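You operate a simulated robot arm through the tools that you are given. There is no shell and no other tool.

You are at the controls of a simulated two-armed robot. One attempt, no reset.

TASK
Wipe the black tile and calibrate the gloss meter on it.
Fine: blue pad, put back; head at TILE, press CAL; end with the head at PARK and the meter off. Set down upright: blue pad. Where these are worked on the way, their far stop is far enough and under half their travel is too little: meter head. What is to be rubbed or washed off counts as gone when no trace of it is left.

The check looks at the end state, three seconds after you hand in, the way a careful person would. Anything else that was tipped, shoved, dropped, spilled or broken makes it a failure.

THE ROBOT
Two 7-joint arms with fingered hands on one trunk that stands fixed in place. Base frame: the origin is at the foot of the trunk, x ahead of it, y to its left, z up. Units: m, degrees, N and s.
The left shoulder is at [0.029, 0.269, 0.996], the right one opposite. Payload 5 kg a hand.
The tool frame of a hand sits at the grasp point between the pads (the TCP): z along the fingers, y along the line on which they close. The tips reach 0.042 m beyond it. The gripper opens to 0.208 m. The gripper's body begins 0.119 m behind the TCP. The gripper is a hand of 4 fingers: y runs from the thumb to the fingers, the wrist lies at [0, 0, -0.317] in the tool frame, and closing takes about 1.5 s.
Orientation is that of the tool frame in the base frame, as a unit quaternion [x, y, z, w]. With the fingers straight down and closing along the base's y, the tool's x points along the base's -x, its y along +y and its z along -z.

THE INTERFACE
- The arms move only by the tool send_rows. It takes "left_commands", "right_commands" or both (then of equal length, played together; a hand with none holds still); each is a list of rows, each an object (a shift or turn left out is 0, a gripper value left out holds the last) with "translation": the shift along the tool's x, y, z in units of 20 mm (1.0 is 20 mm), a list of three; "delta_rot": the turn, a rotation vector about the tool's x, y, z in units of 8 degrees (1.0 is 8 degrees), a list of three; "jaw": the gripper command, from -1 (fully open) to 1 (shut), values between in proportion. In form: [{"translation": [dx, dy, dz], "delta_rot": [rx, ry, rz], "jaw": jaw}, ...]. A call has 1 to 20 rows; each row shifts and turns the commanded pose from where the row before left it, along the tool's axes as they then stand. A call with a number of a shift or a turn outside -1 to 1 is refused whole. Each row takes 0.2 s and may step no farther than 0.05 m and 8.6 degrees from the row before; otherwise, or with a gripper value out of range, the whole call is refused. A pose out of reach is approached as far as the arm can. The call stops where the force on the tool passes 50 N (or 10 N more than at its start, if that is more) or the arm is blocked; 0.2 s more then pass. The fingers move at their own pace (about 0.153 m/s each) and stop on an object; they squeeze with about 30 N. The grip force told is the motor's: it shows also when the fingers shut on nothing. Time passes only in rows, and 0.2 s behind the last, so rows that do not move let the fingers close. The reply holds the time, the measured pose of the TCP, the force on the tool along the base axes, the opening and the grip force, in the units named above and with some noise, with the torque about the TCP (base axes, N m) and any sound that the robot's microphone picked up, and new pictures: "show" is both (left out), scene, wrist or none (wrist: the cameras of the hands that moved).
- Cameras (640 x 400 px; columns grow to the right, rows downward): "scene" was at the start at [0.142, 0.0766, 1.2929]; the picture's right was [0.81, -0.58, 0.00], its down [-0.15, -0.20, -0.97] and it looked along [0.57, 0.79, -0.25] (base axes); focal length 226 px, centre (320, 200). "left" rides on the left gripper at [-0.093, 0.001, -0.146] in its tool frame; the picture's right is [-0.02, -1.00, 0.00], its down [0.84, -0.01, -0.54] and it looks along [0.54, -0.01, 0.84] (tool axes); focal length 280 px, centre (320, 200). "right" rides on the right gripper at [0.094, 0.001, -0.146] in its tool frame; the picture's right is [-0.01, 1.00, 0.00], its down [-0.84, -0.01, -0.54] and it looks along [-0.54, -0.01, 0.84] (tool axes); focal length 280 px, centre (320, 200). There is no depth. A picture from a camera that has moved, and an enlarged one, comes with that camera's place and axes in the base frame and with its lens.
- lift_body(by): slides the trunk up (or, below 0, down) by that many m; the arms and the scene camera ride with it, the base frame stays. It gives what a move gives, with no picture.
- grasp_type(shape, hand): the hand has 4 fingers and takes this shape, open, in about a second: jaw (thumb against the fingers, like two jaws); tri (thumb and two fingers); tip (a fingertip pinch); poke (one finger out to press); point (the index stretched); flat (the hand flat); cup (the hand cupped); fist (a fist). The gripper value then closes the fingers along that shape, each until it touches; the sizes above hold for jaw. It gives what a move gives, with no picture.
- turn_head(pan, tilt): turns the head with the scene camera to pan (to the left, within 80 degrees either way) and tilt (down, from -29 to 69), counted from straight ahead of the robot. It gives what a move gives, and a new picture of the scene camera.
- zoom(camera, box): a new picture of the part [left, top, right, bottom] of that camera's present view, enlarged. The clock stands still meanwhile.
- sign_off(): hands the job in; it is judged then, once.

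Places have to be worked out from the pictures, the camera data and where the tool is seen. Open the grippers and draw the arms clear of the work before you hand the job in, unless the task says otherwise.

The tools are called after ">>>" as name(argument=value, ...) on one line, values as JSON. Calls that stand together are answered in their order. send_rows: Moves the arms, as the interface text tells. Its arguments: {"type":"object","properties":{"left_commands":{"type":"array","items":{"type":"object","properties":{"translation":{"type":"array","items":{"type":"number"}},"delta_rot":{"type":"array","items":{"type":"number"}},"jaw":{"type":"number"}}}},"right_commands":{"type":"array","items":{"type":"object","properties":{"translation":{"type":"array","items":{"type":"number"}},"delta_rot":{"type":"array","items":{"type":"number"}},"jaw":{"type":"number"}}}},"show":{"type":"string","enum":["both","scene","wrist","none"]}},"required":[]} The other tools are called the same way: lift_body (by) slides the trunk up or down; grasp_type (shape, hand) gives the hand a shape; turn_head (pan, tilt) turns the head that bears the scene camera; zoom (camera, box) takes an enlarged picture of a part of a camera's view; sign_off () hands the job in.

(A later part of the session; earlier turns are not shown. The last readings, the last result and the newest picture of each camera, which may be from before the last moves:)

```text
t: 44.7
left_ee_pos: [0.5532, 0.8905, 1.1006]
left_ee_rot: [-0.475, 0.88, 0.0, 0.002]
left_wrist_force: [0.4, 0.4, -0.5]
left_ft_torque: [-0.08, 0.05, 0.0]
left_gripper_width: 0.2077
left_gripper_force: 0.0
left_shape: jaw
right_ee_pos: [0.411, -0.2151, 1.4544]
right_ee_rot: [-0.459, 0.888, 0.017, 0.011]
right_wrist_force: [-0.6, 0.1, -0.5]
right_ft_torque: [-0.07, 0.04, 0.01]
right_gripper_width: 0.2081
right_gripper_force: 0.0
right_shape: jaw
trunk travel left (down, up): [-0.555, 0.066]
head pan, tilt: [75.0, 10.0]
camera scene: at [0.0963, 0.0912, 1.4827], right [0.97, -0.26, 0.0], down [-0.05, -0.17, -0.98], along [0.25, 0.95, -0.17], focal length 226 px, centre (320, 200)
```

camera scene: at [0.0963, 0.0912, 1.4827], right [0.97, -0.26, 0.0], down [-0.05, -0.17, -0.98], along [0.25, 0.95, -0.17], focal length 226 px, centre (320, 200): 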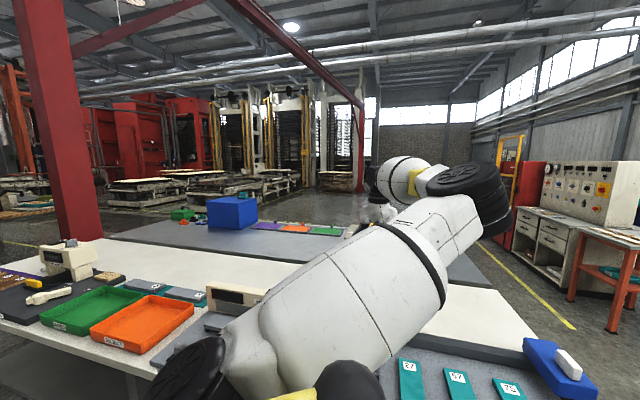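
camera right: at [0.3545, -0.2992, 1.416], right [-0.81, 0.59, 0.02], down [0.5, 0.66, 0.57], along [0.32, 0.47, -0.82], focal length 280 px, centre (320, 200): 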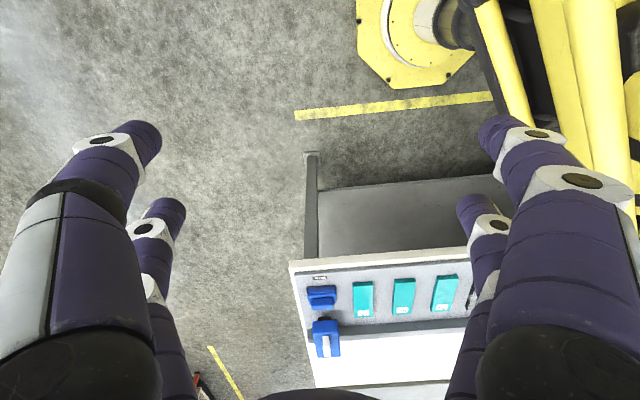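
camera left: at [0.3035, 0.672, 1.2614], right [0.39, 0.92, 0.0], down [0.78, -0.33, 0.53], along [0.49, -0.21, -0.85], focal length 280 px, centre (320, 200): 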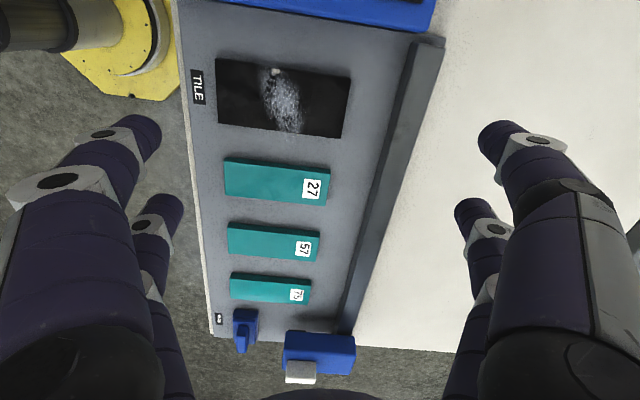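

Exactly on target and level, with the arm extended and the elbow outward. Now I swing right along an arc around the left shoulder, letting the heading turn with it.

>>> send_rows(left_commands=[{"translation": [0.13, -0.99, 0], "delta_rot": [0, 0, 0.176]}, {"translation": [0.13, -0.99, 0], "delta_rot": [0, 0, 0.176]}, {"translation": [0.13, -0.99, 0], "delta_rot": [0, 0, 0.176]}, {"translation": [0.13, -0.99, 0], "delta_rot": [0, 0, 0.176]}, {"translation": [0.13, -0.99, 0], "delta_rot": [0, 0, 0.176]}, {"translation": [0.13, -0.99, 0], "delta_rot": [0, 0, 0.176]}, {"translation": [0.13, -0.99, 0], "delta_rot": [0, 0, 0.176]}, {"translation": [0.13, -0.99, 0], "delta_rot": [0, 0, 0.176]}, {"translation": [0.13, -0.99, 0], "delta_rot": [0, 0, 0.176]}, {"translation": [0.13, -0.99, 0], "delta_rot": [0, 0, 0.176]}, {"translation": [0.13, -0.99, 0], "delta_rot": [0, 0, 0.176]}, {"translation": [0.13, -0.99, 0], "delta_rot": [0, 0, 0.176]}, {"translation": [0.13, -0.99, 0], "delta_rot": [0, 0, 0.176]}, {"translation": [0.13, -0.99, 0], "delta_rot": [0, 0, 0.176]}, {"translation": [0.13, -0.99, 0], "delta_rot": [0, 0, 0.176]}], show="scene")

```text
t: 47.9
left_ee_pos: [0.7422, 0.6593, 1.1021]
left_ee_rot: [-0.307, 0.952, 0.0, 0.002]
left_wrist_force: [0.2, -0.5, -0.4]
left_ft_torque: [0.0, -0.01, -0.03]
left_gripper_width: 0.2078
left_gripper_force: 0.1
left_shape: jaw
right_ee_pos: [0.4109, -0.2167, 1.4535]
right_ee_rot: [-0.459, 0.888, 0.017, 0.01]
right_wrist_force: [-0.2, 0.1, 0.1]
right_ft_torque: [0.02, 0.05, 0.0]
right_gripper_width: 0.208
right_gripper_force: 0.1
right_shape: jaw
trunk travel left (down, up): [-0.555, 0.066]
head pan, tilt: [75.0, 10.0]
camera scene: at [0.0961, 0.0902, 1.4829], right [0.97, -0.26, 0.0], down [-0.04, -0.17, -0.98], along [0.25, 0.95, -0.17], focal length 226 px, centre (320, 200)
```

scene: 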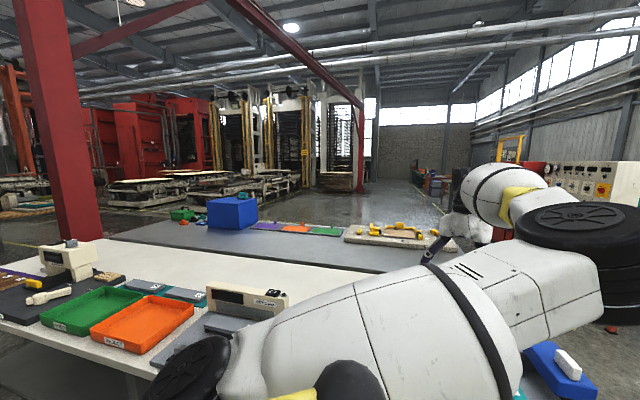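

Tracking is still perfect at [0.742, 0.659, 1.10] with heading ≈126°. I continue the arc in a smaller batch, watching for any sign of a limit.

>>> send_rows(left_commands=[{"translation": [0.12, -0.99, 0], "delta_rot": [0, 0, 0.176]}, {"translation": [0.12, -0.99, 0], "delta_rot": [0, 0, 0.176]}, {"translation": [0.12, -0.99, 0], "delta_rot": [0, 0, 0.176]}, {"translation": [0.12, -0.99, 0], "delta_rot": [0, 0, 0.176]}, {"translation": [0.12, -0.99, 0], "delta_rot": [0, 0, 0.176]}], show="scene")

```text
t: 49.3
left_ee_pos: [0.7719, 0.6144, 1.1009]
left_ee_rot: [-0.275, 0.961, -0.016, 0.001]
left_wrist_force: [0.2, -0.1, 0.6]
left_ft_torque: [-0.05, -0.02, -0.03]
left_gripper_width: 0.2079
left_gripper_force: 0.1
left_shape: jaw
right_ee_pos: [0.41, -0.2149, 1.4538]
right_ee_rot: [-0.459, 0.888, 0.017, 0.011]
right_wrist_force: [-0.7, 0.9, -0.7]
right_ft_torque: [-0.06, -0.07, -0.02]
right_gripper_width: 0.2078
right_gripper_force: 0.0
right_shape: jaw
trunk travel left (down, up): [-0.555, 0.066]
head pan, tilt: [75.0, 10.0]
stopped in row 5 (left hand): the arm was blocked; the commanded pose is now the measured one
camera scene: at [0.0956, 0.0911, 1.4829], right [0.97, -0.26, 0.0], down [-0.04, -0.17, -0.98], along [0.25, 0.95, -0.17], focal length 226 px, centre (320, 200)
```

scene: 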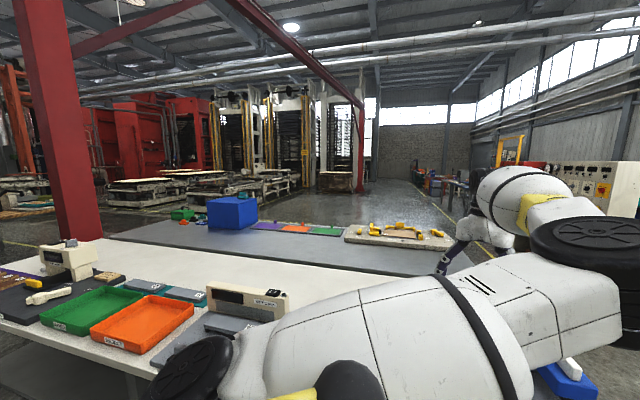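

It stops as the elbow, lying horizontally inward, meets a limit. I need the elbow swivelled upward: turning the hand down-heading while high lifts it, and turning back while low keeps it. So I go back left and low, and turn the heading up there first.

>>> send_rows(left_commands=[{"delta_rot": [-0.22, -0.05, 0]}, {"translation": [0.09, 0.95, 0.0]}, {"translation": [0.09, 0.95, 0.2]}, {"translation": [0.09, 0.95, 0.3]}, {"translation": [0.09, 0.95, 0.3]}, {"translation": [0.09, 0.95, 0.3]}, {"translation": [0.09, 0.95, 0.3]}, {"translation": [0.09, 0.95, 0.3]}, {"translation": [0.09, 0.95, 0.3]}, {"translation": [0.09, 0.95, 0.3]}, {"translation": [0.09, 0.95, 0.3]}, {"translation": [0.09, 0.95, 0.3]}, {"translation": [0.09, 0.95, 0.3]}, {"translation": [0.09, 0.95, 0.3]}, {"translation": [0.09, 0.95, 0.3]}, {"translation": [0.09, 0.95, 0.3]}, {"delta_rot": [0, 0, -1]}, {"delta_rot": [0, 0, -1]}, {"delta_rot": [0, 0, -1]}, {"delta_rot": [0, 0, -1]}], show="scene")

```text
t: 53.5
left_ee_pos: [0.6016, 0.8383, 1.0196]
left_ee_rot: [-0.528, 0.849, 0.001, 0.0]
left_wrist_force: [0.0, 0.0, 0.5]
left_ft_torque: [-0.02, 0.02, 0.01]
left_gripper_width: 0.2078
left_gripper_force: 0.1
left_shape: jaw
right_ee_pos: [0.4105, -0.2158, 1.4523]
right_ee_rot: [-0.458, 0.889, 0.017, 0.011]
right_wrist_force: [0.3, -0.1, 0.1]
right_ft_torque: [0.0, 0.01, -0.02]
right_gripper_width: 0.2079
right_gripper_force: 0.1
right_shape: jaw
trunk travel left (down, up): [-0.555, 0.066]
head pan, tilt: [75.0, 10.0]
camera scene: at [0.0959, 0.0908, 1.4828], right [0.97, -0.26, 0.0], down [-0.04, -0.17, -0.98], along [0.25, 0.95, -0.17], focal length 226 px, centre (320, 200)
```

scene: 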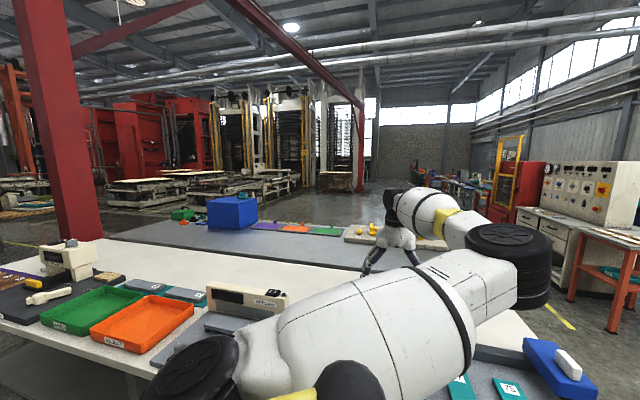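

Level and tracking. I continue turning the heading up to about 200° here, then raise the hand back toward the shoulder.

>>> send_rows(left_commands=[{"delta_rot": [0, 0, -1]}, {"delta_rot": [0, 0, -1]}, {"delta_rot": [0, 0, -1]}, {"delta_rot": [0, 0, -1]}, {"delta_rot": [0, 0, -1]}, {"delta_rot": [0, 0, -1]}, {"translation": [0.05, 0.8, -0.95]}, {"translation": [0.05, 0.8, -0.95]}, {"translation": [0.05, 0.8, -0.95]}, {"translation": [0.05, 0.8, -0.95]}, {"translation": [0.05, 0.8, -0.95]}, {"translation": [0.05, 0.8, -0.95]}, {"translation": [0.05, 0.8, -0.95]}, {"translation": [0.05, 0.8, -0.95]}, {"translation": [0.05, 0.8, -0.95]}, {"translation": [0.05, 0.8, -0.95]}, {"translation": [0.05, 0.8, -0.95]}, {"translation": [0.05, 0.8, -0.95]}], show="scene")

```text
t: 57.3
left_ee_pos: [0.4254, 0.7549, 1.249]
left_ee_rot: [0.827, -0.562, -0.001, -0.001]
left_wrist_force: [-1.1, -1.4, 0.2]
left_ft_torque: [0.08, -0.03, 0.01]
left_gripper_width: 0.208
left_gripper_force: 0.1
left_shape: jaw
right_ee_pos: [0.4104, -0.2179, 1.4536]
right_ee_rot: [-0.459, 0.888, 0.017, 0.012]
right_wrist_force: [0.3, 0.8, -0.5]
right_ft_torque: [0.0, -0.06, 0.01]
right_gripper_width: 0.208
right_gripper_force: 0.0
right_shape: jaw
trunk travel left (down, up): [-0.555, 0.066]
head pan, tilt: [75.0, 10.0]
camera scene: at [0.0953, 0.0901, 1.483], right [0.97, -0.26, 0.0], down [-0.04, -0.17, -0.98], along [0.26, 0.95, -0.17], focal length 226 px, centre (320, 200)
```

scene: 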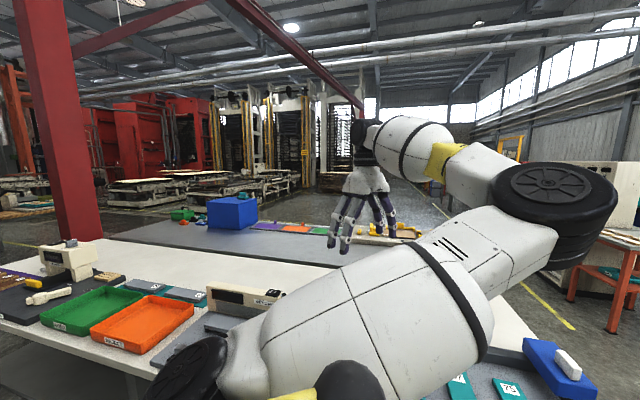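

All tracking fine. I lift a bit more and then turn the heading down by ~96° up here, which should swing the elbow upward.

>>> send_rows(left_commands=[{"translation": [0.22, 0.39, -0.94]}, {"translation": [0.22, 0.39, -0.94]}, {"translation": [0.22, 0.39, -0.94]}, {"translation": [0.22, 0.39, -0.94]}, {"translation": [0.22, 0.39, -0.94]}, {"translation": [0.22, 0.39, -0.94]}, {"translation": [0.22, 0.39, -0.94]}, {"translation": [0.22, 0.39, -0.94]}, {"delta_rot": [0, 0, 1]}, {"delta_rot": [0, 0, 1]}, {"delta_rot": [0, 0, 1]}, {"delta_rot": [0, 0, 1]}, {"delta_rot": [0, 0, 1]}, {"delta_rot": [0, 0, 1]}, {"delta_rot": [0, 0, 1]}, {"delta_rot": [0, 0, 1]}, {"delta_rot": [0, 0, 1]}, {"delta_rot": [0, 0, 1]}], show="scene")

```text
t: 61.1
left_ee_pos: [0.3717, 0.7181, 1.3845]
left_ee_rot: [-0.288, 0.958, -0.01, -0.008]
left_wrist_force: [0.3, 0.3, -0.2]
left_ft_torque: [0.02, -0.05, -0.02]
left_gripper_width: 0.2076
left_gripper_force: 0.0
left_shape: jaw
right_ee_pos: [0.4103, -0.2154, 1.4534]
right_ee_rot: [-0.458, 0.888, 0.017, 0.011]
right_wrist_force: [-0.5, 0.3, -0.6]
right_ft_torque: [-0.01, -0.07, -0.03]
right_gripper_width: 0.2078
right_gripper_force: 0.0
right_shape: jaw
trunk travel left (down, up): [-0.555, 0.066]
head pan, tilt: [75.0, 10.0]
camera scene: at [0.0956, 0.0905, 1.4829], right [0.97, -0.26, 0.0], down [-0.04, -0.17, -0.98], along [0.25, 0.95, -0.17], focal length 226 px, centre (320, 200)
```

scene: 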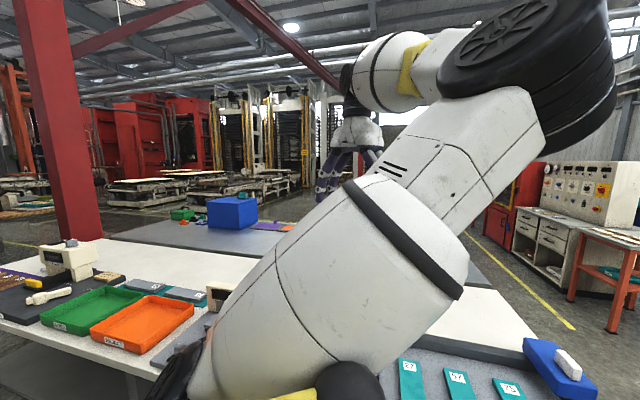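

The elbow is rising but touched the inward limit again because the arm is folded. I extend up and out a little more (shrinking the elbow's circle), then continue lowering the heading.

>>> send_rows(left_commands=[{"translation": [-0.83, -0.03, -0.66], "delta_rot": [0, 0, -0.3]}, {"translation": [-0.83, -0.03, -0.66]}, {"translation": [-0.83, -0.03, -0.66]}, {"translation": [-0.83, -0.03, -0.66]}, {"translation": [-0.83, -0.03, -0.66]}, {"delta_rot": [0, 0, 1]}, {"delta_rot": [0, 0, 1]}, {"delta_rot": [0, 0, 1]}, {"delta_rot": [0, 0, 1]}], show="scene")

```text
t: 63.1
left_ee_pos: [0.4525, 0.7418, 1.4635]
left_ee_rot: [-0.018, 1.0, 0.003, 0.0]
left_wrist_force: [0.5, 0.3, 0.2]
left_ft_torque: [-0.01, 0.02, 0.0]
left_gripper_width: 0.2078
left_gripper_force: 0.1
left_shape: jaw
right_ee_pos: [0.412, -0.216, 1.4541]
right_ee_rot: [-0.458, 0.888, 0.018, 0.011]
right_wrist_force: [-0.1, -0.2, -0.3]
right_ft_torque: [-0.04, -0.02, 0.01]
right_gripper_width: 0.208
right_gripper_force: 0.0
right_shape: jaw
trunk travel left (down, up): [-0.555, 0.066]
head pan, tilt: [75.0, 10.0]
camera scene: at [0.0958, 0.0907, 1.4829], right [0.97, -0.26, 0.0], down [-0.04, -0.17, -0.98], along [0.26, 0.95, -0.17], focal length 226 px, centre (320, 200)
```

scene: 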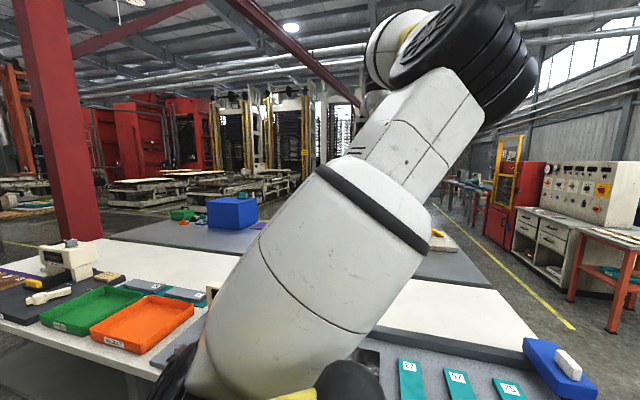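

Good, heading is ~92° with no block and the elbow is up. I lower the heading further to ~64° to push the elbow higher.

>>> send_rows(left_commands=[{"delta_rot": [0, 0, 0.9]}, {"delta_rot": [0, 0, 0.9]}, {"delta_rot": [0, 0, 0.9]}, {"delta_rot": [0, 0, 0.9]}], show="scene")

```text
t: 64.1
left_ee_pos: [0.4509, 0.7426, 1.4645]
left_ee_rot: [0.232, 0.973, 0.002, 0.001]
left_wrist_force: [0.0, -0.4, 0.0]
left_ft_torque: [0.0, -0.05, 0.0]
left_gripper_width: 0.2078
left_gripper_force: 0.1
left_shape: jaw
right_ee_pos: [0.4095, -0.2156, 1.4543]
right_ee_rot: [-0.458, 0.889, 0.017, 0.011]
right_wrist_force: [-2.0, 0.2, 1.0]
right_ft_torque: [-0.09, -0.2, 0.0]
right_gripper_width: 0.2081
right_gripper_force: 0.1
right_shape: jaw
trunk travel left (down, up): [-0.555, 0.066]
head pan, tilt: [75.0, 10.0]
camera scene: at [0.0947, 0.0911, 1.4829], right [0.97, -0.26, 0.0], down [-0.04, -0.17, -0.98], along [0.26, 0.95, -0.17], focal length 226 px, centre (320, 200)
```

scene: 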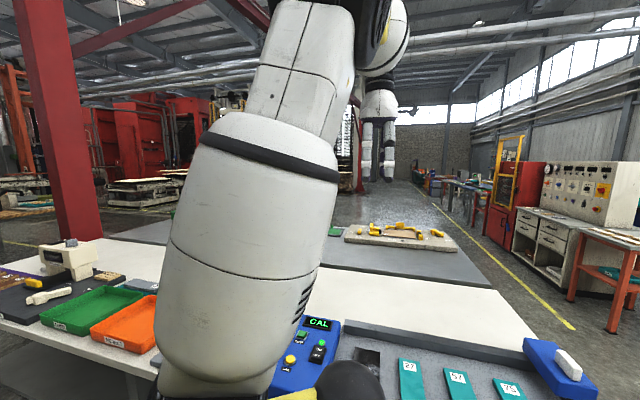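

The elbow has now swung up and outward and the hand is at heading 63°, level – exactly the grip heading I wanted. Now I bring it down and right toward the pad.

>>> send_rows(left_commands=[{"translation": [-0.93, -0.57, 0.82]}, {"translation": [-0.93, -0.57, 0.82]}, {"translation": [-0.93, -0.57, 0.82]}, {"translation": [-0.93, -0.57, 0.82]}, {"translation": [-0.93, -0.57, 0.82]}, {"translation": [-0.93, -0.57, 0.82]}, {"translation": [-0.93, -0.57, 0.82]}, {"translation": [-0.93, -0.57, 0.82]}, {"translation": [-0.93, -0.57, 0.82]}, {"translation": [-0.93, -0.57, 0.82]}, {"translation": [-0.93, -0.57, 0.82]}, {"translation": [-0.93, -0.57, 0.82]}], show="both")

```text
t: 66.5
left_ee_pos: [0.5565, 0.6, 1.2701]
left_ee_rot: [0.195, 0.979, -0.061, 0.021]
left_wrist_force: [-0.1, 0.7, -0.6]
left_ft_torque: [-0.02, 0.02, 0.01]
left_gripper_width: 0.2078
left_gripper_force: 0.1
left_shape: jaw
right_ee_pos: [0.4116, -0.2156, 1.452]
right_ee_rot: [-0.458, 0.889, 0.018, 0.011]
right_wrist_force: [0.9, -0.1, -0.9]
right_ft_torque: [-0.07, 0.09, 0.01]
right_gripper_width: 0.208
right_gripper_force: 0.0
right_shape: jaw
trunk travel left (down, up): [-0.555, 0.066]
head pan, tilt: [75.0, 10.0]
stopped in row 11 (left hand): the arm was blocked; the commanded pose is now the measured one
camera scene: at [0.0964, 0.0909, 1.4828], right [0.97, -0.26, 0.0], down [-0.05, -0.17, -0.98], along [0.25, 0.95, -0.17], focal length 226 px, centre (320, 200)
camera left: at [0.6414, 0.5843, 1.4206], right [-0.37, -0.92, 0.11], down [-0.79, 0.38, 0.48], along [-0.48, 0.09, -0.87], focal length 280 px, centre (320, 200)
```

scene: 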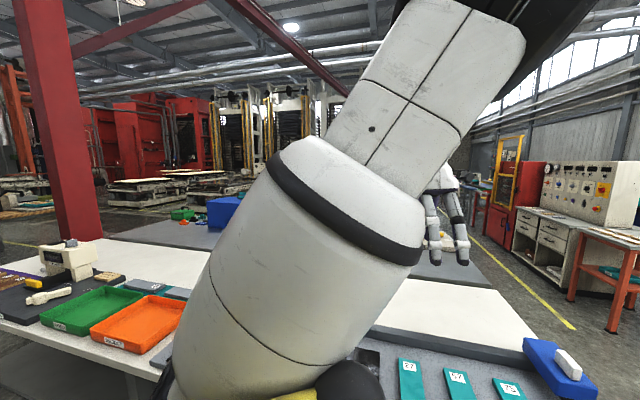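
left: 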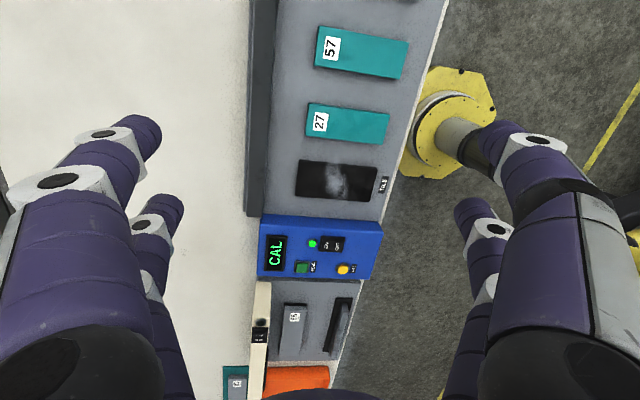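

Blocked again as the arm folded on the way, though the elbow is much higher now. I return to the high extended spot, lower the heading further to swing the elbow fully up/outward, and will then swing right while extended.

>>> send_rows(left_commands=[{"delta_rot": [-0.79, 0.465, 0]}, {"translation": [0.76, 0.455, -0.97]}, {"translation": [0.76, 0.455, -0.97]}, {"translation": [0.76, 0.455, -0.97]}, {"translation": [0.76, 0.455, -0.97]}, {"translation": [0.76, 0.455, -0.97]}, {"translation": [0.76, 0.455, -0.97]}, {"translation": [0.76, 0.455, -0.97]}, {"translation": [0.76, 0.455, -0.97]}, {"translation": [0.76, 0.455, -0.97]}, {"translation": [0.76, 0.455, -0.97]}, {"delta_rot": [0, 0, 0.8]}, {"delta_rot": [0, 0, 0.8]}], show="scene")

```text
t: 69.2
left_ee_pos: [0.4512, 0.7409, 1.4635]
left_ee_rot: [0.303, 0.953, 0.001, -0.001]
left_wrist_force: [-1.3, -0.2, 0.0]
left_ft_torque: [-0.1, 0.03, 0.01]
left_gripper_width: 0.208
left_gripper_force: 0.0
left_shape: jaw
right_ee_pos: [0.4107, -0.2147, 1.4539]
right_ee_rot: [-0.458, 0.889, 0.016, 0.01]
right_wrist_force: [-0.8, 0.2, -0.1]
right_ft_torque: [-0.13, 0.01, 0.05]
right_gripper_width: 0.2078
right_gripper_force: 0.1
right_shape: jaw
trunk travel left (down, up): [-0.555, 0.066]
head pan, tilt: [75.0, 10.0]
camera scene: at [0.0958, 0.0917, 1.4828], right [0.97, -0.26, 0.0], down [-0.04, -0.17, -0.98], along [0.25, 0.95, -0.17], focal length 226 px, centre (320, 200)
```

scene: 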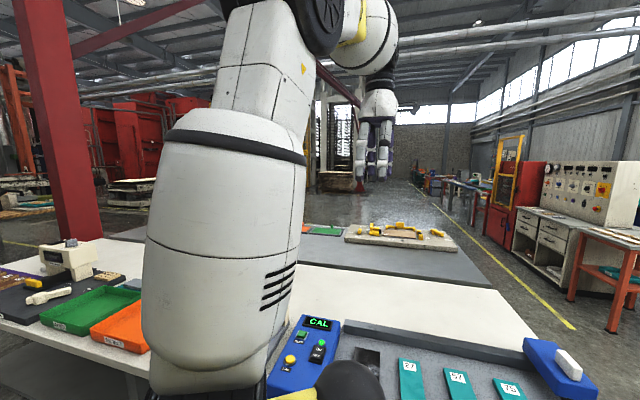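

Elbow now leans outward. I lower the heading a bit more to about 36°.

>>> send_rows(left_commands=[{"delta_rot": [0, 0, 0.8]}, {"delta_rot": [0, 0, 0.8]}, {"delta_rot": [0, 0, 0.8]}], show="scene")

```text
t: 70.0
left_ee_pos: [0.5079, 0.7411, 1.476]
left_ee_rot: [0.398, 0.917, 0.001, 0.0]
left_wrist_force: [0.3, 0.3, -0.6]
left_ft_torque: [-0.02, 0.04, -0.03]
left_gripper_width: 0.2077
left_gripper_force: 0.1
left_shape: jaw
left hand out of reach, approached as far as the arm can: row 1, 2, 3
right_ee_pos: [0.4119, -0.2173, 1.4528]
right_ee_rot: [-0.458, 0.889, 0.017, 0.01]
right_wrist_force: [-0.1, -0.1, 0.4]
right_ft_torque: [-0.07, -0.01, -0.01]
right_gripper_width: 0.2078
right_gripper_force: 0.1
right_shape: jaw
trunk travel left (down, up): [-0.555, 0.066]
head pan, tilt: [75.0, 10.0]
camera scene: at [0.0959, 0.0909, 1.4829], right [0.97, -0.26, 0.0], down [-0.04, -0.17, -0.98], along [0.26, 0.95, -0.17], focal length 226 px, centre (320, 200)
```

scene: 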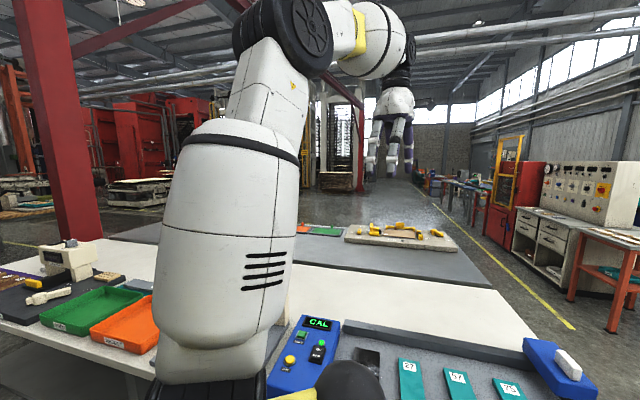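

The elbow is now up and outward. I swing the hand to the right and down toward the pad in a 10-row batch.

>>> send_rows(left_commands=[{"translation": [-1, -0.24, 0.46]}, {"translation": [-1, -0.24, 0.46]}, {"translation": [-1, -0.24, 0.46]}, {"translation": [-1, -0.24, 0.46]}, {"translation": [-1, -0.24, 0.46]}, {"translation": [-1, -0.24, 0.46]}, {"translation": [-1, -0.24, 0.46]}, {"translation": [-1, -0.24, 0.46]}, {"translation": [-1, -0.24, 0.46]}, {"translation": [-1, -0.24, 0.46]}], show="scene")

```text
t: 72.2
left_ee_pos: [0.6095, 0.5631, 1.3839]
left_ee_rot: [0.397, 0.918, 0.003, -0.001]
left_wrist_force: [0.4, -1.3, -0.7]
left_ft_torque: [0.08, 0.02, -0.02]
left_gripper_width: 0.2076
left_gripper_force: 0.0
left_shape: jaw
right_ee_pos: [0.4128, -0.2174, 1.4527]
right_ee_rot: [-0.459, 0.888, 0.017, 0.01]
right_wrist_force: [0.6, -0.4, -0.6]
right_ft_torque: [0.09, 0.09, 0.02]
right_gripper_width: 0.2077
right_gripper_force: 0.1
right_shape: jaw
trunk travel left (down, up): [-0.555, 0.066]
head pan, tilt: [75.0, 10.0]
camera scene: at [0.0966, 0.0898, 1.4828], right [0.97, -0.26, 0.0], down [-0.05, -0.17, -0.98], along [0.25, 0.95, -0.17], focal length 226 px, centre (320, 200)
```

scene: 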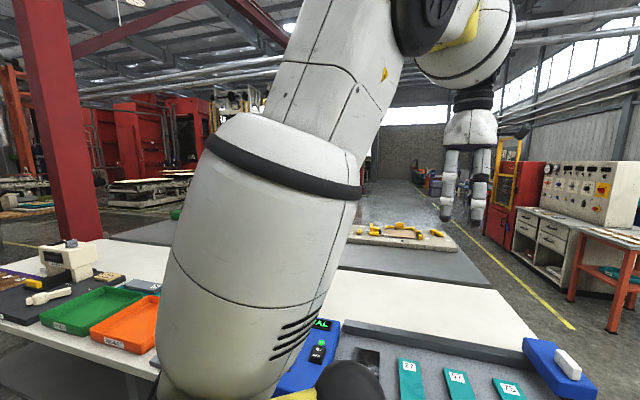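

Perfect tracking and level. I continue down-right toward a point above the pad.

>>> send_rows(left_commands=[{"translation": [-0.99, -0.26, 0.7]}, {"translation": [-0.99, -0.26, 0.7]}, {"translation": [-0.99, -0.26, 0.7]}, {"translation": [-0.99, -0.26, 0.7]}, {"translation": [-0.99, -0.26, 0.7]}, {"translation": [-0.99, -0.26, 0.7]}, {"translation": [-0.99, -0.26, 0.7]}, {"translation": [-0.99, -0.26, 0.7]}, {"translation": [-0.99, -0.26, 0.7]}, {"translation": [-0.99, -0.26, 0.7]}], show="both")

```text
t: 74.7
left_ee_pos: [0.6999, 0.4309, 1.2512]
left_ee_rot: [0.371, 0.927, -0.051, 0.034]
left_wrist_force: [0.5, 0.4, 0.0]
left_ft_torque: [0.0, -0.06, 0.01]
left_gripper_width: 0.208
left_gripper_force: 0.1
left_shape: jaw
right_ee_pos: [0.4095, -0.2162, 1.4534]
right_ee_rot: [-0.458, 0.889, 0.017, 0.011]
right_wrist_force: [0.2, 0.1, 1.0]
right_ft_torque: [-0.03, -0.11, 0.03]
right_gripper_width: 0.2079
right_gripper_force: 0.1
right_shape: jaw
trunk travel left (down, up): [-0.555, 0.066]
head pan, tilt: [75.0, 10.0]
stopped in row 10 (left hand): the arm was blocked; the commanded pose is now the measured one
camera scene: at [0.0952, 0.0907, 1.483], right [0.97, -0.26, 0.0], down [-0.04, -0.17, -0.98], along [0.25, 0.95, -0.17], focal length 226 px, centre (320, 200)
camera left: at [0.7669, 0.3841, 1.4055], right [-0.68, -0.73, 0.07], down [-0.63, 0.63, 0.45], along [-0.37, 0.26, -0.89], focal length 280 px, centre (320, 200)
```

scene: 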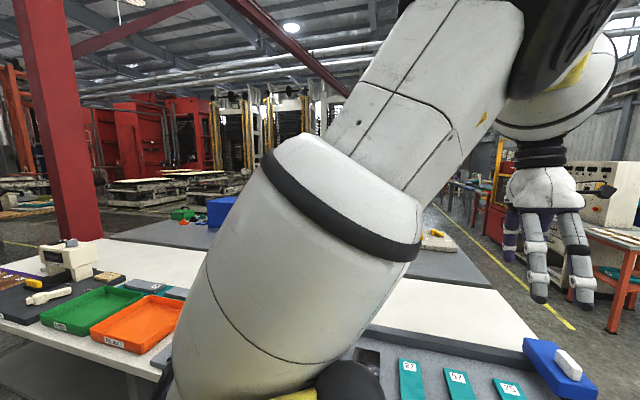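
left: 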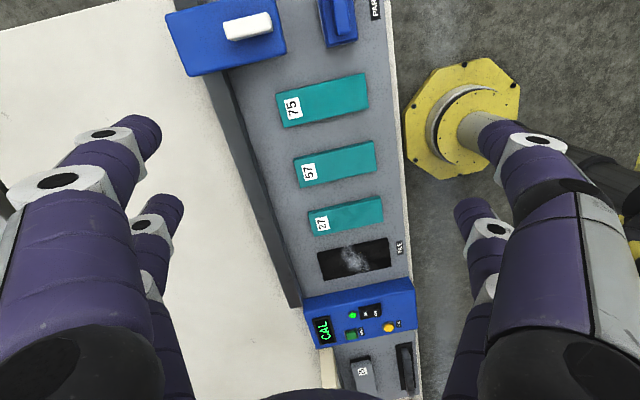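

Closer: [0.70, 0.43, 1.25] before the inward limit again. The trick of lowering the heading pushes the elbow out, so I back up along the path, lower the heading to ~12° there, then retry.

>>> send_rows(left_commands=[{"delta_rot": [-0.494, 0.726, 0]}, {"translation": [0.98, 0.2, -0.83]}, {"translation": [0.98, 0.2, -0.83]}, {"translation": [0.98, 0.2, -0.83]}, {"translation": [0.98, 0.2, -0.83]}, {"translation": [0.98, 0.2, -0.83]}, {"translation": [0.98, 0.2, -0.83]}, {"translation": [0.98, 0.2, -0.83]}, {"translation": [0.98, 0.2, -0.83]}, {"delta_rot": [0, 0, 1]}, {"delta_rot": [0, 0, 1]}, {"delta_rot": [0, 0, 1]}], show="scene")

```text
t: 77.2
left_ee_pos: [0.6105, 0.5592, 1.3832]
left_ee_rot: [0.436, 0.9, 0.002, -0.003]
left_wrist_force: [-0.9, 0.8, 0.6]
left_ft_torque: [-0.08, -0.09, 0.0]
left_gripper_width: 0.2076
left_gripper_force: 0.1
left_shape: jaw
left hand out of reach, approached as far as the arm can: row 11, 12
right_ee_pos: [0.4104, -0.215, 1.4533]
right_ee_rot: [-0.459, 0.888, 0.017, 0.011]
right_wrist_force: [-0.5, 0.1, 0.6]
right_ft_torque: [-0.1, -0.07, 0.03]
right_gripper_width: 0.2081
right_gripper_force: 0.1
right_shape: jaw
trunk travel left (down, up): [-0.555, 0.066]
head pan, tilt: [75.0, 10.0]
camera scene: at [0.095, 0.0915, 1.4829], right [0.97, -0.26, 0.0], down [-0.04, -0.17, -0.98], along [0.25, 0.95, -0.17], focal length 226 px, centre (320, 200)
```

scene: 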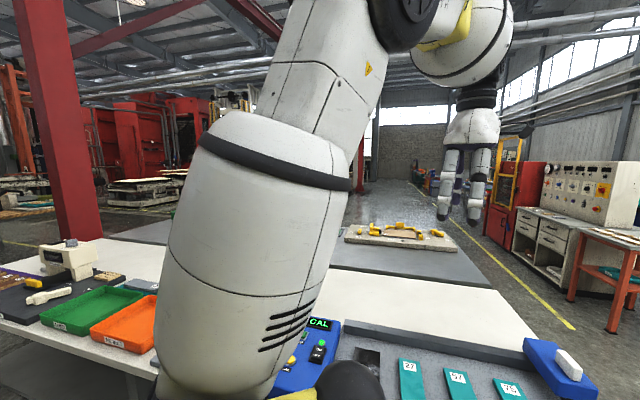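

The wrist roll limit stops at ~38° here. I'll do another cycle: go low and extended over the empty white table, turn the heading up there (no elbow effect), then go high and turn it down again to push the elbow further outward.

>>> send_rows(left_commands=[{"delta_rot": [0, 0, -1]}, {"delta_rot": [0, 0, -1]}, {"translation": [0.19, 0.69, 0.98]}, {"translation": [0.19, 0.69, 0.98]}, {"translation": [0.19, 0.69, 0.98]}, {"translation": [0.19, 0.69, 0.98]}, {"translation": [0.19, 0.69, 0.98]}, {"translation": [0.19, 0.69, 0.98]}, {"translation": [0.19, 0.69, 0.98]}, {"translation": [0.19, 0.69, 0.98]}, {"translation": [0.19, 0.69, 0.98]}, {"translation": [0.19, 0.69, 0.98]}, {"translation": [0.19, 0.69, 0.98]}, {"translation": [0.19, 0.69, 0.98]}, {"translation": [0.19, 0.69, 0.98]}, {"translation": [0.19, 0.69, 0.98]}, {"translation": [0.19, 0.69, 0.98]}, {"translation": [0.19, 0.69, 0.98]}], show="scene")

```text
t: 81.0
left_ee_pos: [0.6903, 0.7749, 1.0717]
left_ee_rot: [0.308, 0.951, 0.003, -0.003]
left_wrist_force: [0.4, 0.7, -0.2]
left_ft_torque: [-0.06, 0.05, -0.03]
left_gripper_width: 0.2081
left_gripper_force: 0.0
left_shape: jaw
right_ee_pos: [0.4105, -0.215, 1.4534]
right_ee_rot: [-0.458, 0.889, 0.016, 0.01]
right_wrist_force: [1.1, 1.1, 0.3]
right_ft_torque: [-0.08, 0.07, -0.01]
right_gripper_width: 0.2078
right_gripper_force: 0.0
right_shape: jaw
trunk travel left (down, up): [-0.555, 0.066]
head pan, tilt: [75.0, 10.0]
camera scene: at [0.0965, 0.0914, 1.4827], right [0.97, -0.26, 0.0], down [-0.05, -0.17, -0.98], along [0.25, 0.95, -0.17], focal length 226 px, centre (320, 200)
```

scene: 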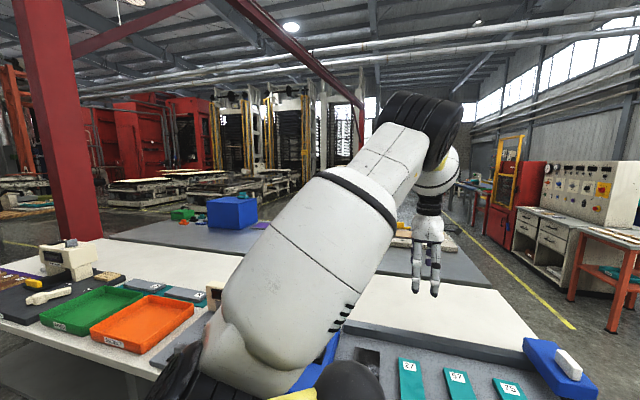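

The elbow is nearly straight above the arm now, a big improvement. I lower a little more (elevation near flat) and turn the heading up by ~100° here.

>>> send_rows(left_commands=[{"translation": [0, 0, 0.9]}, {"translation": [0, 0, 0.9]}, {"translation": [0, 0, 0.9]}, {"translation": [0, 0, 0.8]}, {"delta_rot": [0, 0, -1]}, {"delta_rot": [0, 0, -1]}, {"delta_rot": [0, 0, -1]}, {"delta_rot": [0, 0, -1]}, {"delta_rot": [0, 0, -1]}, {"delta_rot": [0, 0, -1]}, {"delta_rot": [0, 0, -1]}, {"delta_rot": [0, 0, -1]}, {"delta_rot": [0, 0, -1]}, {"delta_rot": [0, 0, -1]}, {"delta_rot": [0, 0, -1]}, {"delta_rot": [0, 0, -1]}], show="scene")

```text
t: 84.5
left_ee_pos: [0.6898, 0.7749, 1.0022]
left_ee_rot: [-0.502, 0.865, 0.004, 0.001]
left_wrist_force: [0.1, -0.3, 0.0]
left_ft_torque: [-0.01, 0.03, 0.01]
left_gripper_width: 0.2077
left_gripper_force: 0.2
left_shape: jaw
right_ee_pos: [0.4119, -0.2161, 1.4529]
right_ee_rot: [-0.459, 0.888, 0.017, 0.011]
right_wrist_force: [0.2, 0.6, 0.5]
right_ft_torque: [-0.01, 0.03, 0.01]
right_gripper_width: 0.208
right_gripper_force: 0.1
right_shape: jaw
trunk travel left (down, up): [-0.555, 0.066]
head pan, tilt: [75.0, 10.0]
camera scene: at [0.0962, 0.0906, 1.4828], right [0.97, -0.26, 0.0], down [-0.05, -0.17, -0.98], along [0.25, 0.95, -0.17], focal length 226 px, centre (320, 200)
```

scene: 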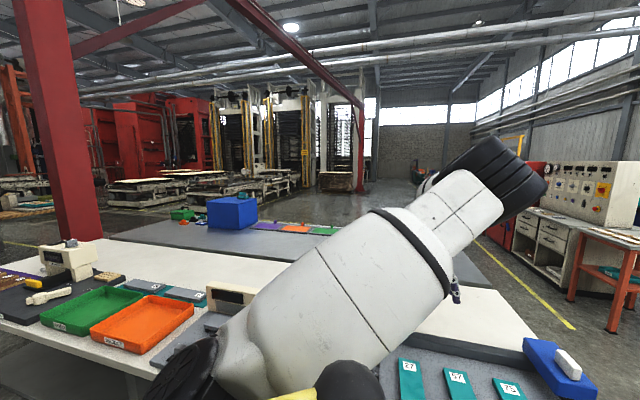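

As expected the elbow came back some, but less than the gain from lowering up high. Now I rise to the high spot.

>>> send_rows(left_commands=[{"translation": [0.42, 0.43, -1]}, {"translation": [0.42, 0.43, -1]}, {"translation": [0.42, 0.43, -1]}, {"translation": [0.42, 0.43, -1]}, {"translation": [0.42, 0.43, -1]}, {"translation": [0.42, 0.43, -1]}, {"translation": [0.42, 0.43, -1]}, {"translation": [0.42, 0.43, -1]}, {"translation": [0.42, 0.43, -1]}, {"translation": [0.42, 0.43, -1]}, {"translation": [0.42, 0.43, -1]}, {"translation": [0.42, 0.43, -1]}, {"translation": [0.42, 0.43, -1]}, {"translation": [0.42, 0.43, -1]}, {"translation": [0.42, 0.43, -1]}, {"translation": [0.42, 0.43, -1]}, {"translation": [0.42, 0.43, -1]}, {"translation": [0.42, 0.43, -1]}, {"translation": [0.42, 0.43, -1]}, {"translation": [0.42, 0.43, -1]}], show="none")

>>> send_rows(left_commands=[{"translation": [0.42, 0.43, -1]}, {"translation": [0.42, 0.43, -1]}, {"translation": [0.42, 0.43, -1]}, {"delta_rot": [0, 0, 1]}, {"delta_rot": [0, 0, 1]}, {"delta_rot": [0, 0, 1]}, {"delta_rot": [0, 0, 1]}, {"delta_rot": [0, 0, 1]}, {"delta_rot": [0, 0, 1]}, {"delta_rot": [0, 0, 1]}, {"delta_rot": [0, 0, 1]}], show="scene")

```text
t: 88.7
left_ee_pos: [0.4565, 0.7122, 1.4022]
left_ee_rot: [-0.502, 0.865, 0.004, 0.001]
left_wrist_force: [-0.6, 0.0, -0.9]
left_ft_torque: [0.05, 0.01, 0.02]
left_gripper_width: 0.208
left_gripper_force: 0.0
left_shape: jaw
right_ee_pos: [0.4098, -0.217, 1.4527]
right_ee_rot: [-0.459, 0.888, 0.018, 0.011]
right_wrist_force: [-1.3, -0.8, 0.0]
right_ft_torque: [0.06, -0.05, 0.01]
right_gripper_width: 0.2078
right_gripper_force: 0.1
right_shape: jaw
trunk travel left (down, up): [-0.555, 0.066]
head pan, tilt: [75.0, 10.0]
```

```text
t: 91.0
left_ee_pos: [0.4227, 0.7039, 1.4636]
left_ee_rot: [0.033, 0.999, 0.003, -0.002]
left_wrist_force: [-1.0, -0.6, 0.2]
left_ft_torque: [-0.03, 0.03, 0.01]
left_gripper_width: 0.2078
left_gripper_force: 0.2
left_shape: jaw
right_ee_pos: [0.4108, -0.2166, 1.4528]
right_ee_rot: [-0.459, 0.888, 0.017, 0.011]
right_wrist_force: [-1.3, 1.0, 0.3]
right_ft_torque: [0.02, 0.0, -0.01]
right_gripper_width: 0.208
right_gripper_force: 0.1
right_shape: jaw
trunk travel left (down, up): [-0.555, 0.066]
head pan, tilt: [75.0, 10.0]
camera scene: at [0.0958, 0.0907, 1.4829], right [0.97, -0.26, 0.0], down [-0.04, -0.17, -0.98], along [0.25, 0.95, -0.17], focal length 226 px, centre (320, 200)
```

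scene: 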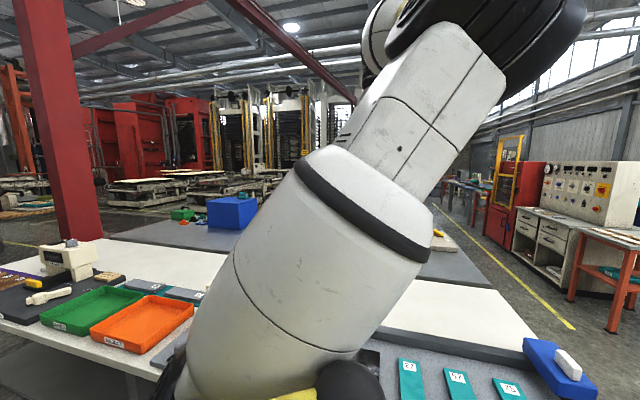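

The elbow posture seems to follow heading and place rather than the path. I want to see what physically stops the upper arm, so I look down at the shoulder with the head.

>>> turn_head(pan=70, tilt=60)

>>> turn_head(pan=20, tilt=60)

```text
t: 92.2
left_ee_pos: [0.4233, 0.7035, 1.4632]
left_ee_rot: [0.031, 1.0, 0.004, -0.002]
left_wrist_force: [-0.2, 0.2, -0.7]
left_ft_torque: [0.0, 0.02, 0.02]
left_gripper_width: 0.2078
left_gripper_force: 0.1
left_shape: jaw
right_ee_pos: [0.4095, -0.215, 1.4524]
right_ee_rot: [-0.458, 0.889, 0.017, 0.011]
right_wrist_force: [-0.7, 0.3, 0.0]
right_ft_torque: [-0.01, 0.01, 0.04]
right_gripper_width: 0.208
right_gripper_force: 0.0
right_shape: jaw
trunk travel left (down, up): [-0.555, 0.066]
head pan, tilt: [70.0, 60.0]
camera scene: at [0.0946, 0.0635, 1.4085], right [0.94, -0.34, 0.0], down [-0.3, -0.81, -0.5], along [0.17, 0.47, -0.87], focal length 226 px, centre (320, 200)
```

scene: 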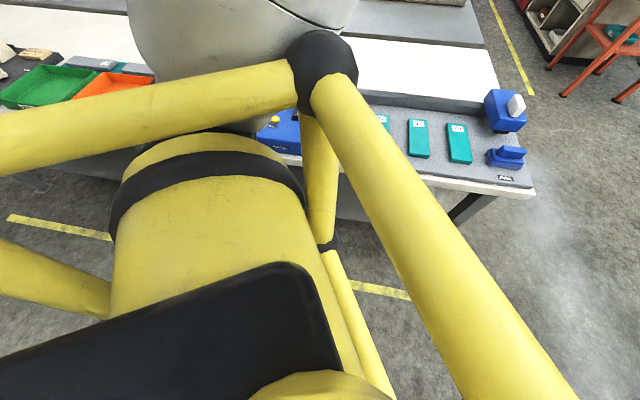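

```text
t: 93.4
left_ee_pos: [0.424, 0.7044, 1.4622]
left_ee_rot: [0.033, 0.999, 0.004, -0.001]
left_wrist_force: [-0.3, -0.3, 0.2]
left_ft_torque: [-0.07, -0.01, -0.01]
left_gripper_width: 0.2079
left_gripper_force: 0.0
left_shape: jaw
right_ee_pos: [0.4103, -0.2166, 1.4533]
right_ee_rot: [-0.459, 0.888, 0.017, 0.01]
right_wrist_force: [0.4, -0.1, 0.6]
right_ft_torque: [-0.03, 0.0, -0.03]
right_gripper_width: 0.2078
right_gripper_force: 0.0
right_shape: jaw
trunk travel left (down, up): [-0.555, 0.066]
head pan, tilt: [20.0, 60.0]
camera scene: at [0.1344, 0.0237, 1.4084], right [0.34, -0.94, 0.0], down [-0.81, -0.3, -0.5], along [0.47, 0.17, -0.87], focal length 226 px, centre (320, 200)
```

scene: 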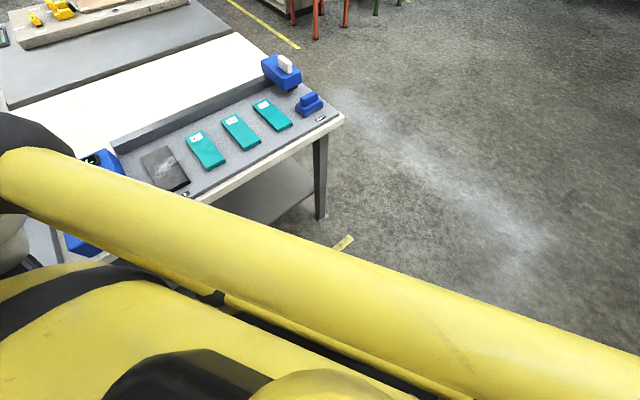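

Now it is clear: a yellow guard cage with a black ball at its corner sits beside the shoulder, and the upper arm hits it when the elbow goes inward. So I'll approach the pad with the hand leaning (fingers tilted toward the robot), which keeps the wrist further out. First I turn to heading 150° and go back to the low extended area.

>>> send_rows(left_commands=[{"delta_rot": [0, 0, -1]}, {"delta_rot": [0, 0, -1]}, {"delta_rot": [0, 0, -1]}, {"delta_rot": [0, 0, -1]}, {"delta_rot": [0, 0, -1]}, {"delta_rot": [0, 0, -1]}, {"delta_rot": [0, 0, -1]}, {"delta_rot": [0, 0, -1]}, {"translation": [-0.55, -0.6, 0.97]}, {"translation": [-0.55, -0.6, 0.97]}, {"translation": [-0.55, -0.6, 0.97]}, {"translation": [-0.55, -0.6, 0.97]}, {"translation": [-0.55, -0.6, 0.97]}, {"translation": [-0.55, -0.6, 0.97]}, {"translation": [-0.55, -0.6, 0.97]}, {"translation": [-0.55, -0.6, 0.97]}, {"translation": [-0.55, -0.6, 0.97]}, {"translation": [-0.55, -0.6, 0.97]}, {"translation": [-0.55, -0.6, 0.97]}, {"translation": [-0.55, -0.6, 0.97]}], show="none")

>>> turn_head(pan=45, tilt=20)

```text
t: 97.6
left_ee_pos: [0.6152, 0.748, 1.2278]
left_ee_rot: [-0.502, 0.865, 0.004, 0.0]
left_wrist_force: [0.4, 0.1, 0.0]
left_ft_torque: [-0.05, 0.05, -0.02]
left_gripper_width: 0.2078
left_gripper_force: 0.0
left_shape: jaw
right_ee_pos: [0.4118, -0.2151, 1.4528]
right_ee_rot: [-0.458, 0.889, 0.016, 0.009]
right_wrist_force: [1.0, 0.4, -0.2]
right_ft_torque: [-0.04, 0.09, 0.02]
right_gripper_width: 0.208
right_gripper_force: 0.0
right_shape: jaw
trunk travel left (down, up): [-0.555, 0.066]
head pan, tilt: [20.0, 60.0]
```

```text
t: 98.7
left_ee_pos: [0.6146, 0.7478, 1.2293]
left_ee_rot: [-0.502, 0.865, 0.004, 0.001]
left_wrist_force: [-0.2, 0.0, 0.6]
left_ft_torque: [-0.01, 0.03, 0.0]
left_gripper_width: 0.208
left_gripper_force: 0.1
left_shape: jaw
right_ee_pos: [0.411, -0.2162, 1.4536]
right_ee_rot: [-0.458, 0.889, 0.017, 0.01]
right_wrist_force: [-0.1, -0.2, -0.3]
right_ft_torque: [-0.02, 0.0, 0.02]
right_gripper_width: 0.2078
right_gripper_force: 0.1
right_shape: jaw
trunk travel left (down, up): [-0.555, 0.066]
head pan, tilt: [45.0, 20.0]
camera scene: at [0.1376, 0.0665, 1.4665], right [0.71, -0.71, 0.0], down [-0.24, -0.24, -0.94], along [0.66, 0.66, -0.34], focal length 226 px, centre (320, 200)
```

scene: 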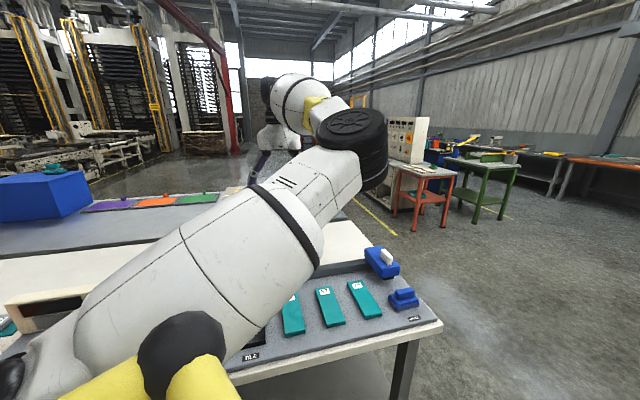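

Level at heading 150°. Now I lean the hand by 30° (fingers toward the robot) while moving to a point above the 57 sample, well above everything.

>>> send_rows(left_commands=[{"translation": [1.0, -0.8, 0.6], "delta_rot": [0, 0.417, 0]}, {"translation": [0.96, -0.8, 0.66], "delta_rot": [0, 0.417, 0]}, {"translation": [0.92, -0.8, 0.72], "delta_rot": [0, 0.417, 0]}, {"translation": [0.88, -0.8, 0.77], "delta_rot": [0, 0.417, 0]}, {"translation": [0.83, -0.8, 0.82], "delta_rot": [0, 0.417, 0]}, {"translation": [0.78, -0.8, 0.87], "delta_rot": [0, 0.417, 0]}, {"translation": [0.73, -0.8, 0.91], "delta_rot": [0, 0.417, 0]}, {"translation": [0.68, -0.8, 0.95], "delta_rot": [0, 0.417, 0]}, {"translation": [0.62, -0.8, 0.99], "delta_rot": [0, 0.417, 0]}], show="both")

```text
t: 100.7
left_ee_pos: [0.6489, 0.5192, 1.1189]
left_ee_rot: [-0.486, 0.835, -0.126, -0.224]
left_wrist_force: [-0.4, 0.3, 0.7]
left_ft_torque: [0.0, -0.01, -0.02]
left_gripper_width: 0.2078
left_gripper_force: 0.0
left_shape: jaw
right_ee_pos: [0.4119, -0.2167, 1.4534]
right_ee_rot: [-0.459, 0.888, 0.017, 0.01]
right_wrist_force: [-1.1, -0.1, -0.2]
right_ft_torque: [-0.01, 0.08, 0.0]
right_gripper_width: 0.2079
right_gripper_force: 0.2
right_shape: jaw
trunk travel left (down, up): [-0.555, 0.066]
head pan, tilt: [45.0, 20.0]
camera scene: at [0.1379, 0.0665, 1.4665], right [0.71, -0.71, 0.0], down [-0.24, -0.24, -0.94], along [0.66, 0.66, -0.34], focal length 226 px, centre (320, 200)
camera left: at [0.7255, 0.6538, 1.1994], right [0.87, -0.49, -0.01], down [-0.21, -0.41, 0.89], along [-0.44, -0.77, -0.46], focal length 280 px, centre (320, 200)
```

scene: 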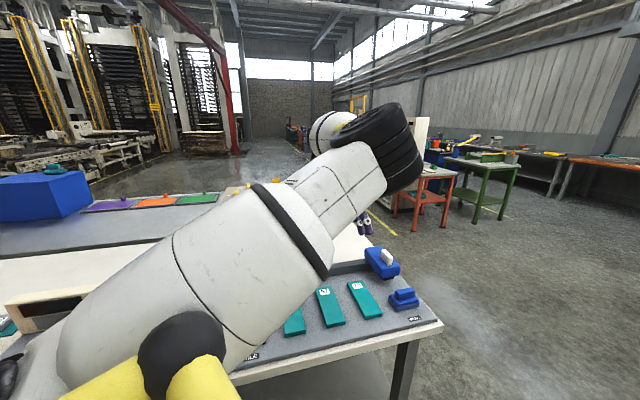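
left: 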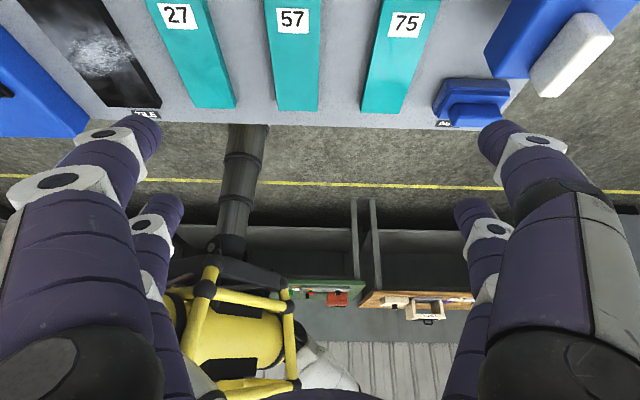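

Reached exactly with a 30° lean and no block; the wrist view shows the pad and head well. I continue to a point above the pad.

>>> send_rows(left_commands=[{"translation": [0.36, -0.94, 0.67]}, {"translation": [0.36, -0.94, 0.67]}, {"translation": [0.36, -0.94, 0.67]}, {"translation": [0.36, -0.94, 0.67]}, {"translation": [0.36, -0.94, 0.67]}, {"translation": [0.36, -0.94, 0.67]}, {"translation": [0.36, -0.94, 0.67]}, {"translation": [0.36, -0.94, 0.67]}], show="both")

```text
t: 102.5
left_ee_pos: [0.7128, 0.445, 1.0368]
left_ee_rot: [-0.536, 0.795, -0.155, -0.238]
left_wrist_force: [-10.0, 10.5, 6.9]
left_ft_torque: [0.39, -0.26, 0.81]
left_gripper_width: 0.2067
left_gripper_force: 0.0
left_shape: jaw
right_ee_pos: [0.4081, -0.2158, 1.4537]
right_ee_rot: [-0.459, 0.888, 0.017, 0.012]
right_wrist_force: [-1.1, -1.1, 0.1]
right_ft_torque: [0.02, -0.21, -0.01]
right_gripper_width: 0.2079
right_gripper_force: 0.0
right_shape: jaw
trunk travel left (down, up): [-0.555, 0.066]
head pan, tilt: [45.0, 20.0]
stopped in row 8 (left hand): the arm was blocked; the commanded pose is now the measured one
camera scene: at [0.1351, 0.0667, 1.467], right [0.71, -0.71, 0.0], down [-0.24, -0.24, -0.94], along [0.66, 0.67, -0.34], focal length 226 px, centre (320, 200)
camera left: at [0.7738, 0.5906, 1.1086], right [0.93, -0.37, -0.02], down [-0.14, -0.39, 0.91], along [-0.34, -0.84, -0.41], focal length 280 px, centre (320, 200)
```

scene: 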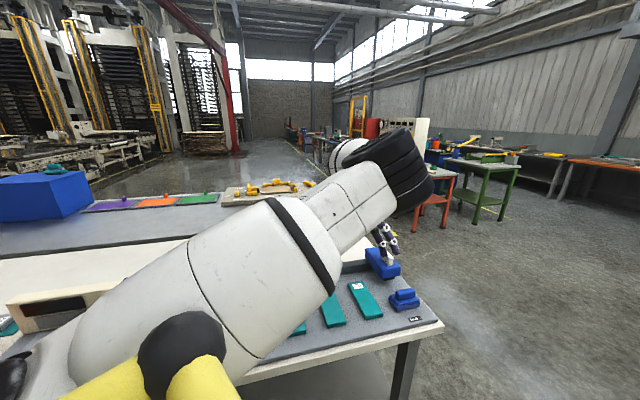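
left: 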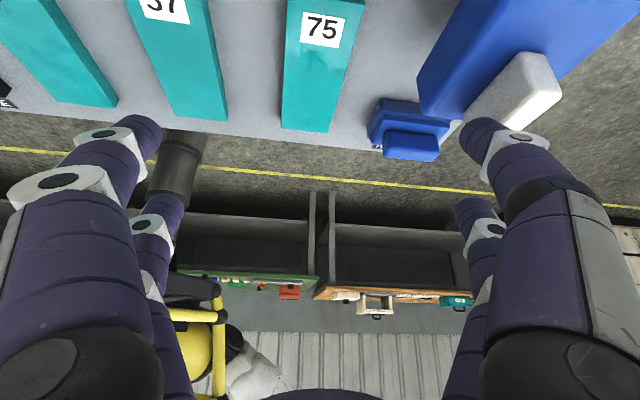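

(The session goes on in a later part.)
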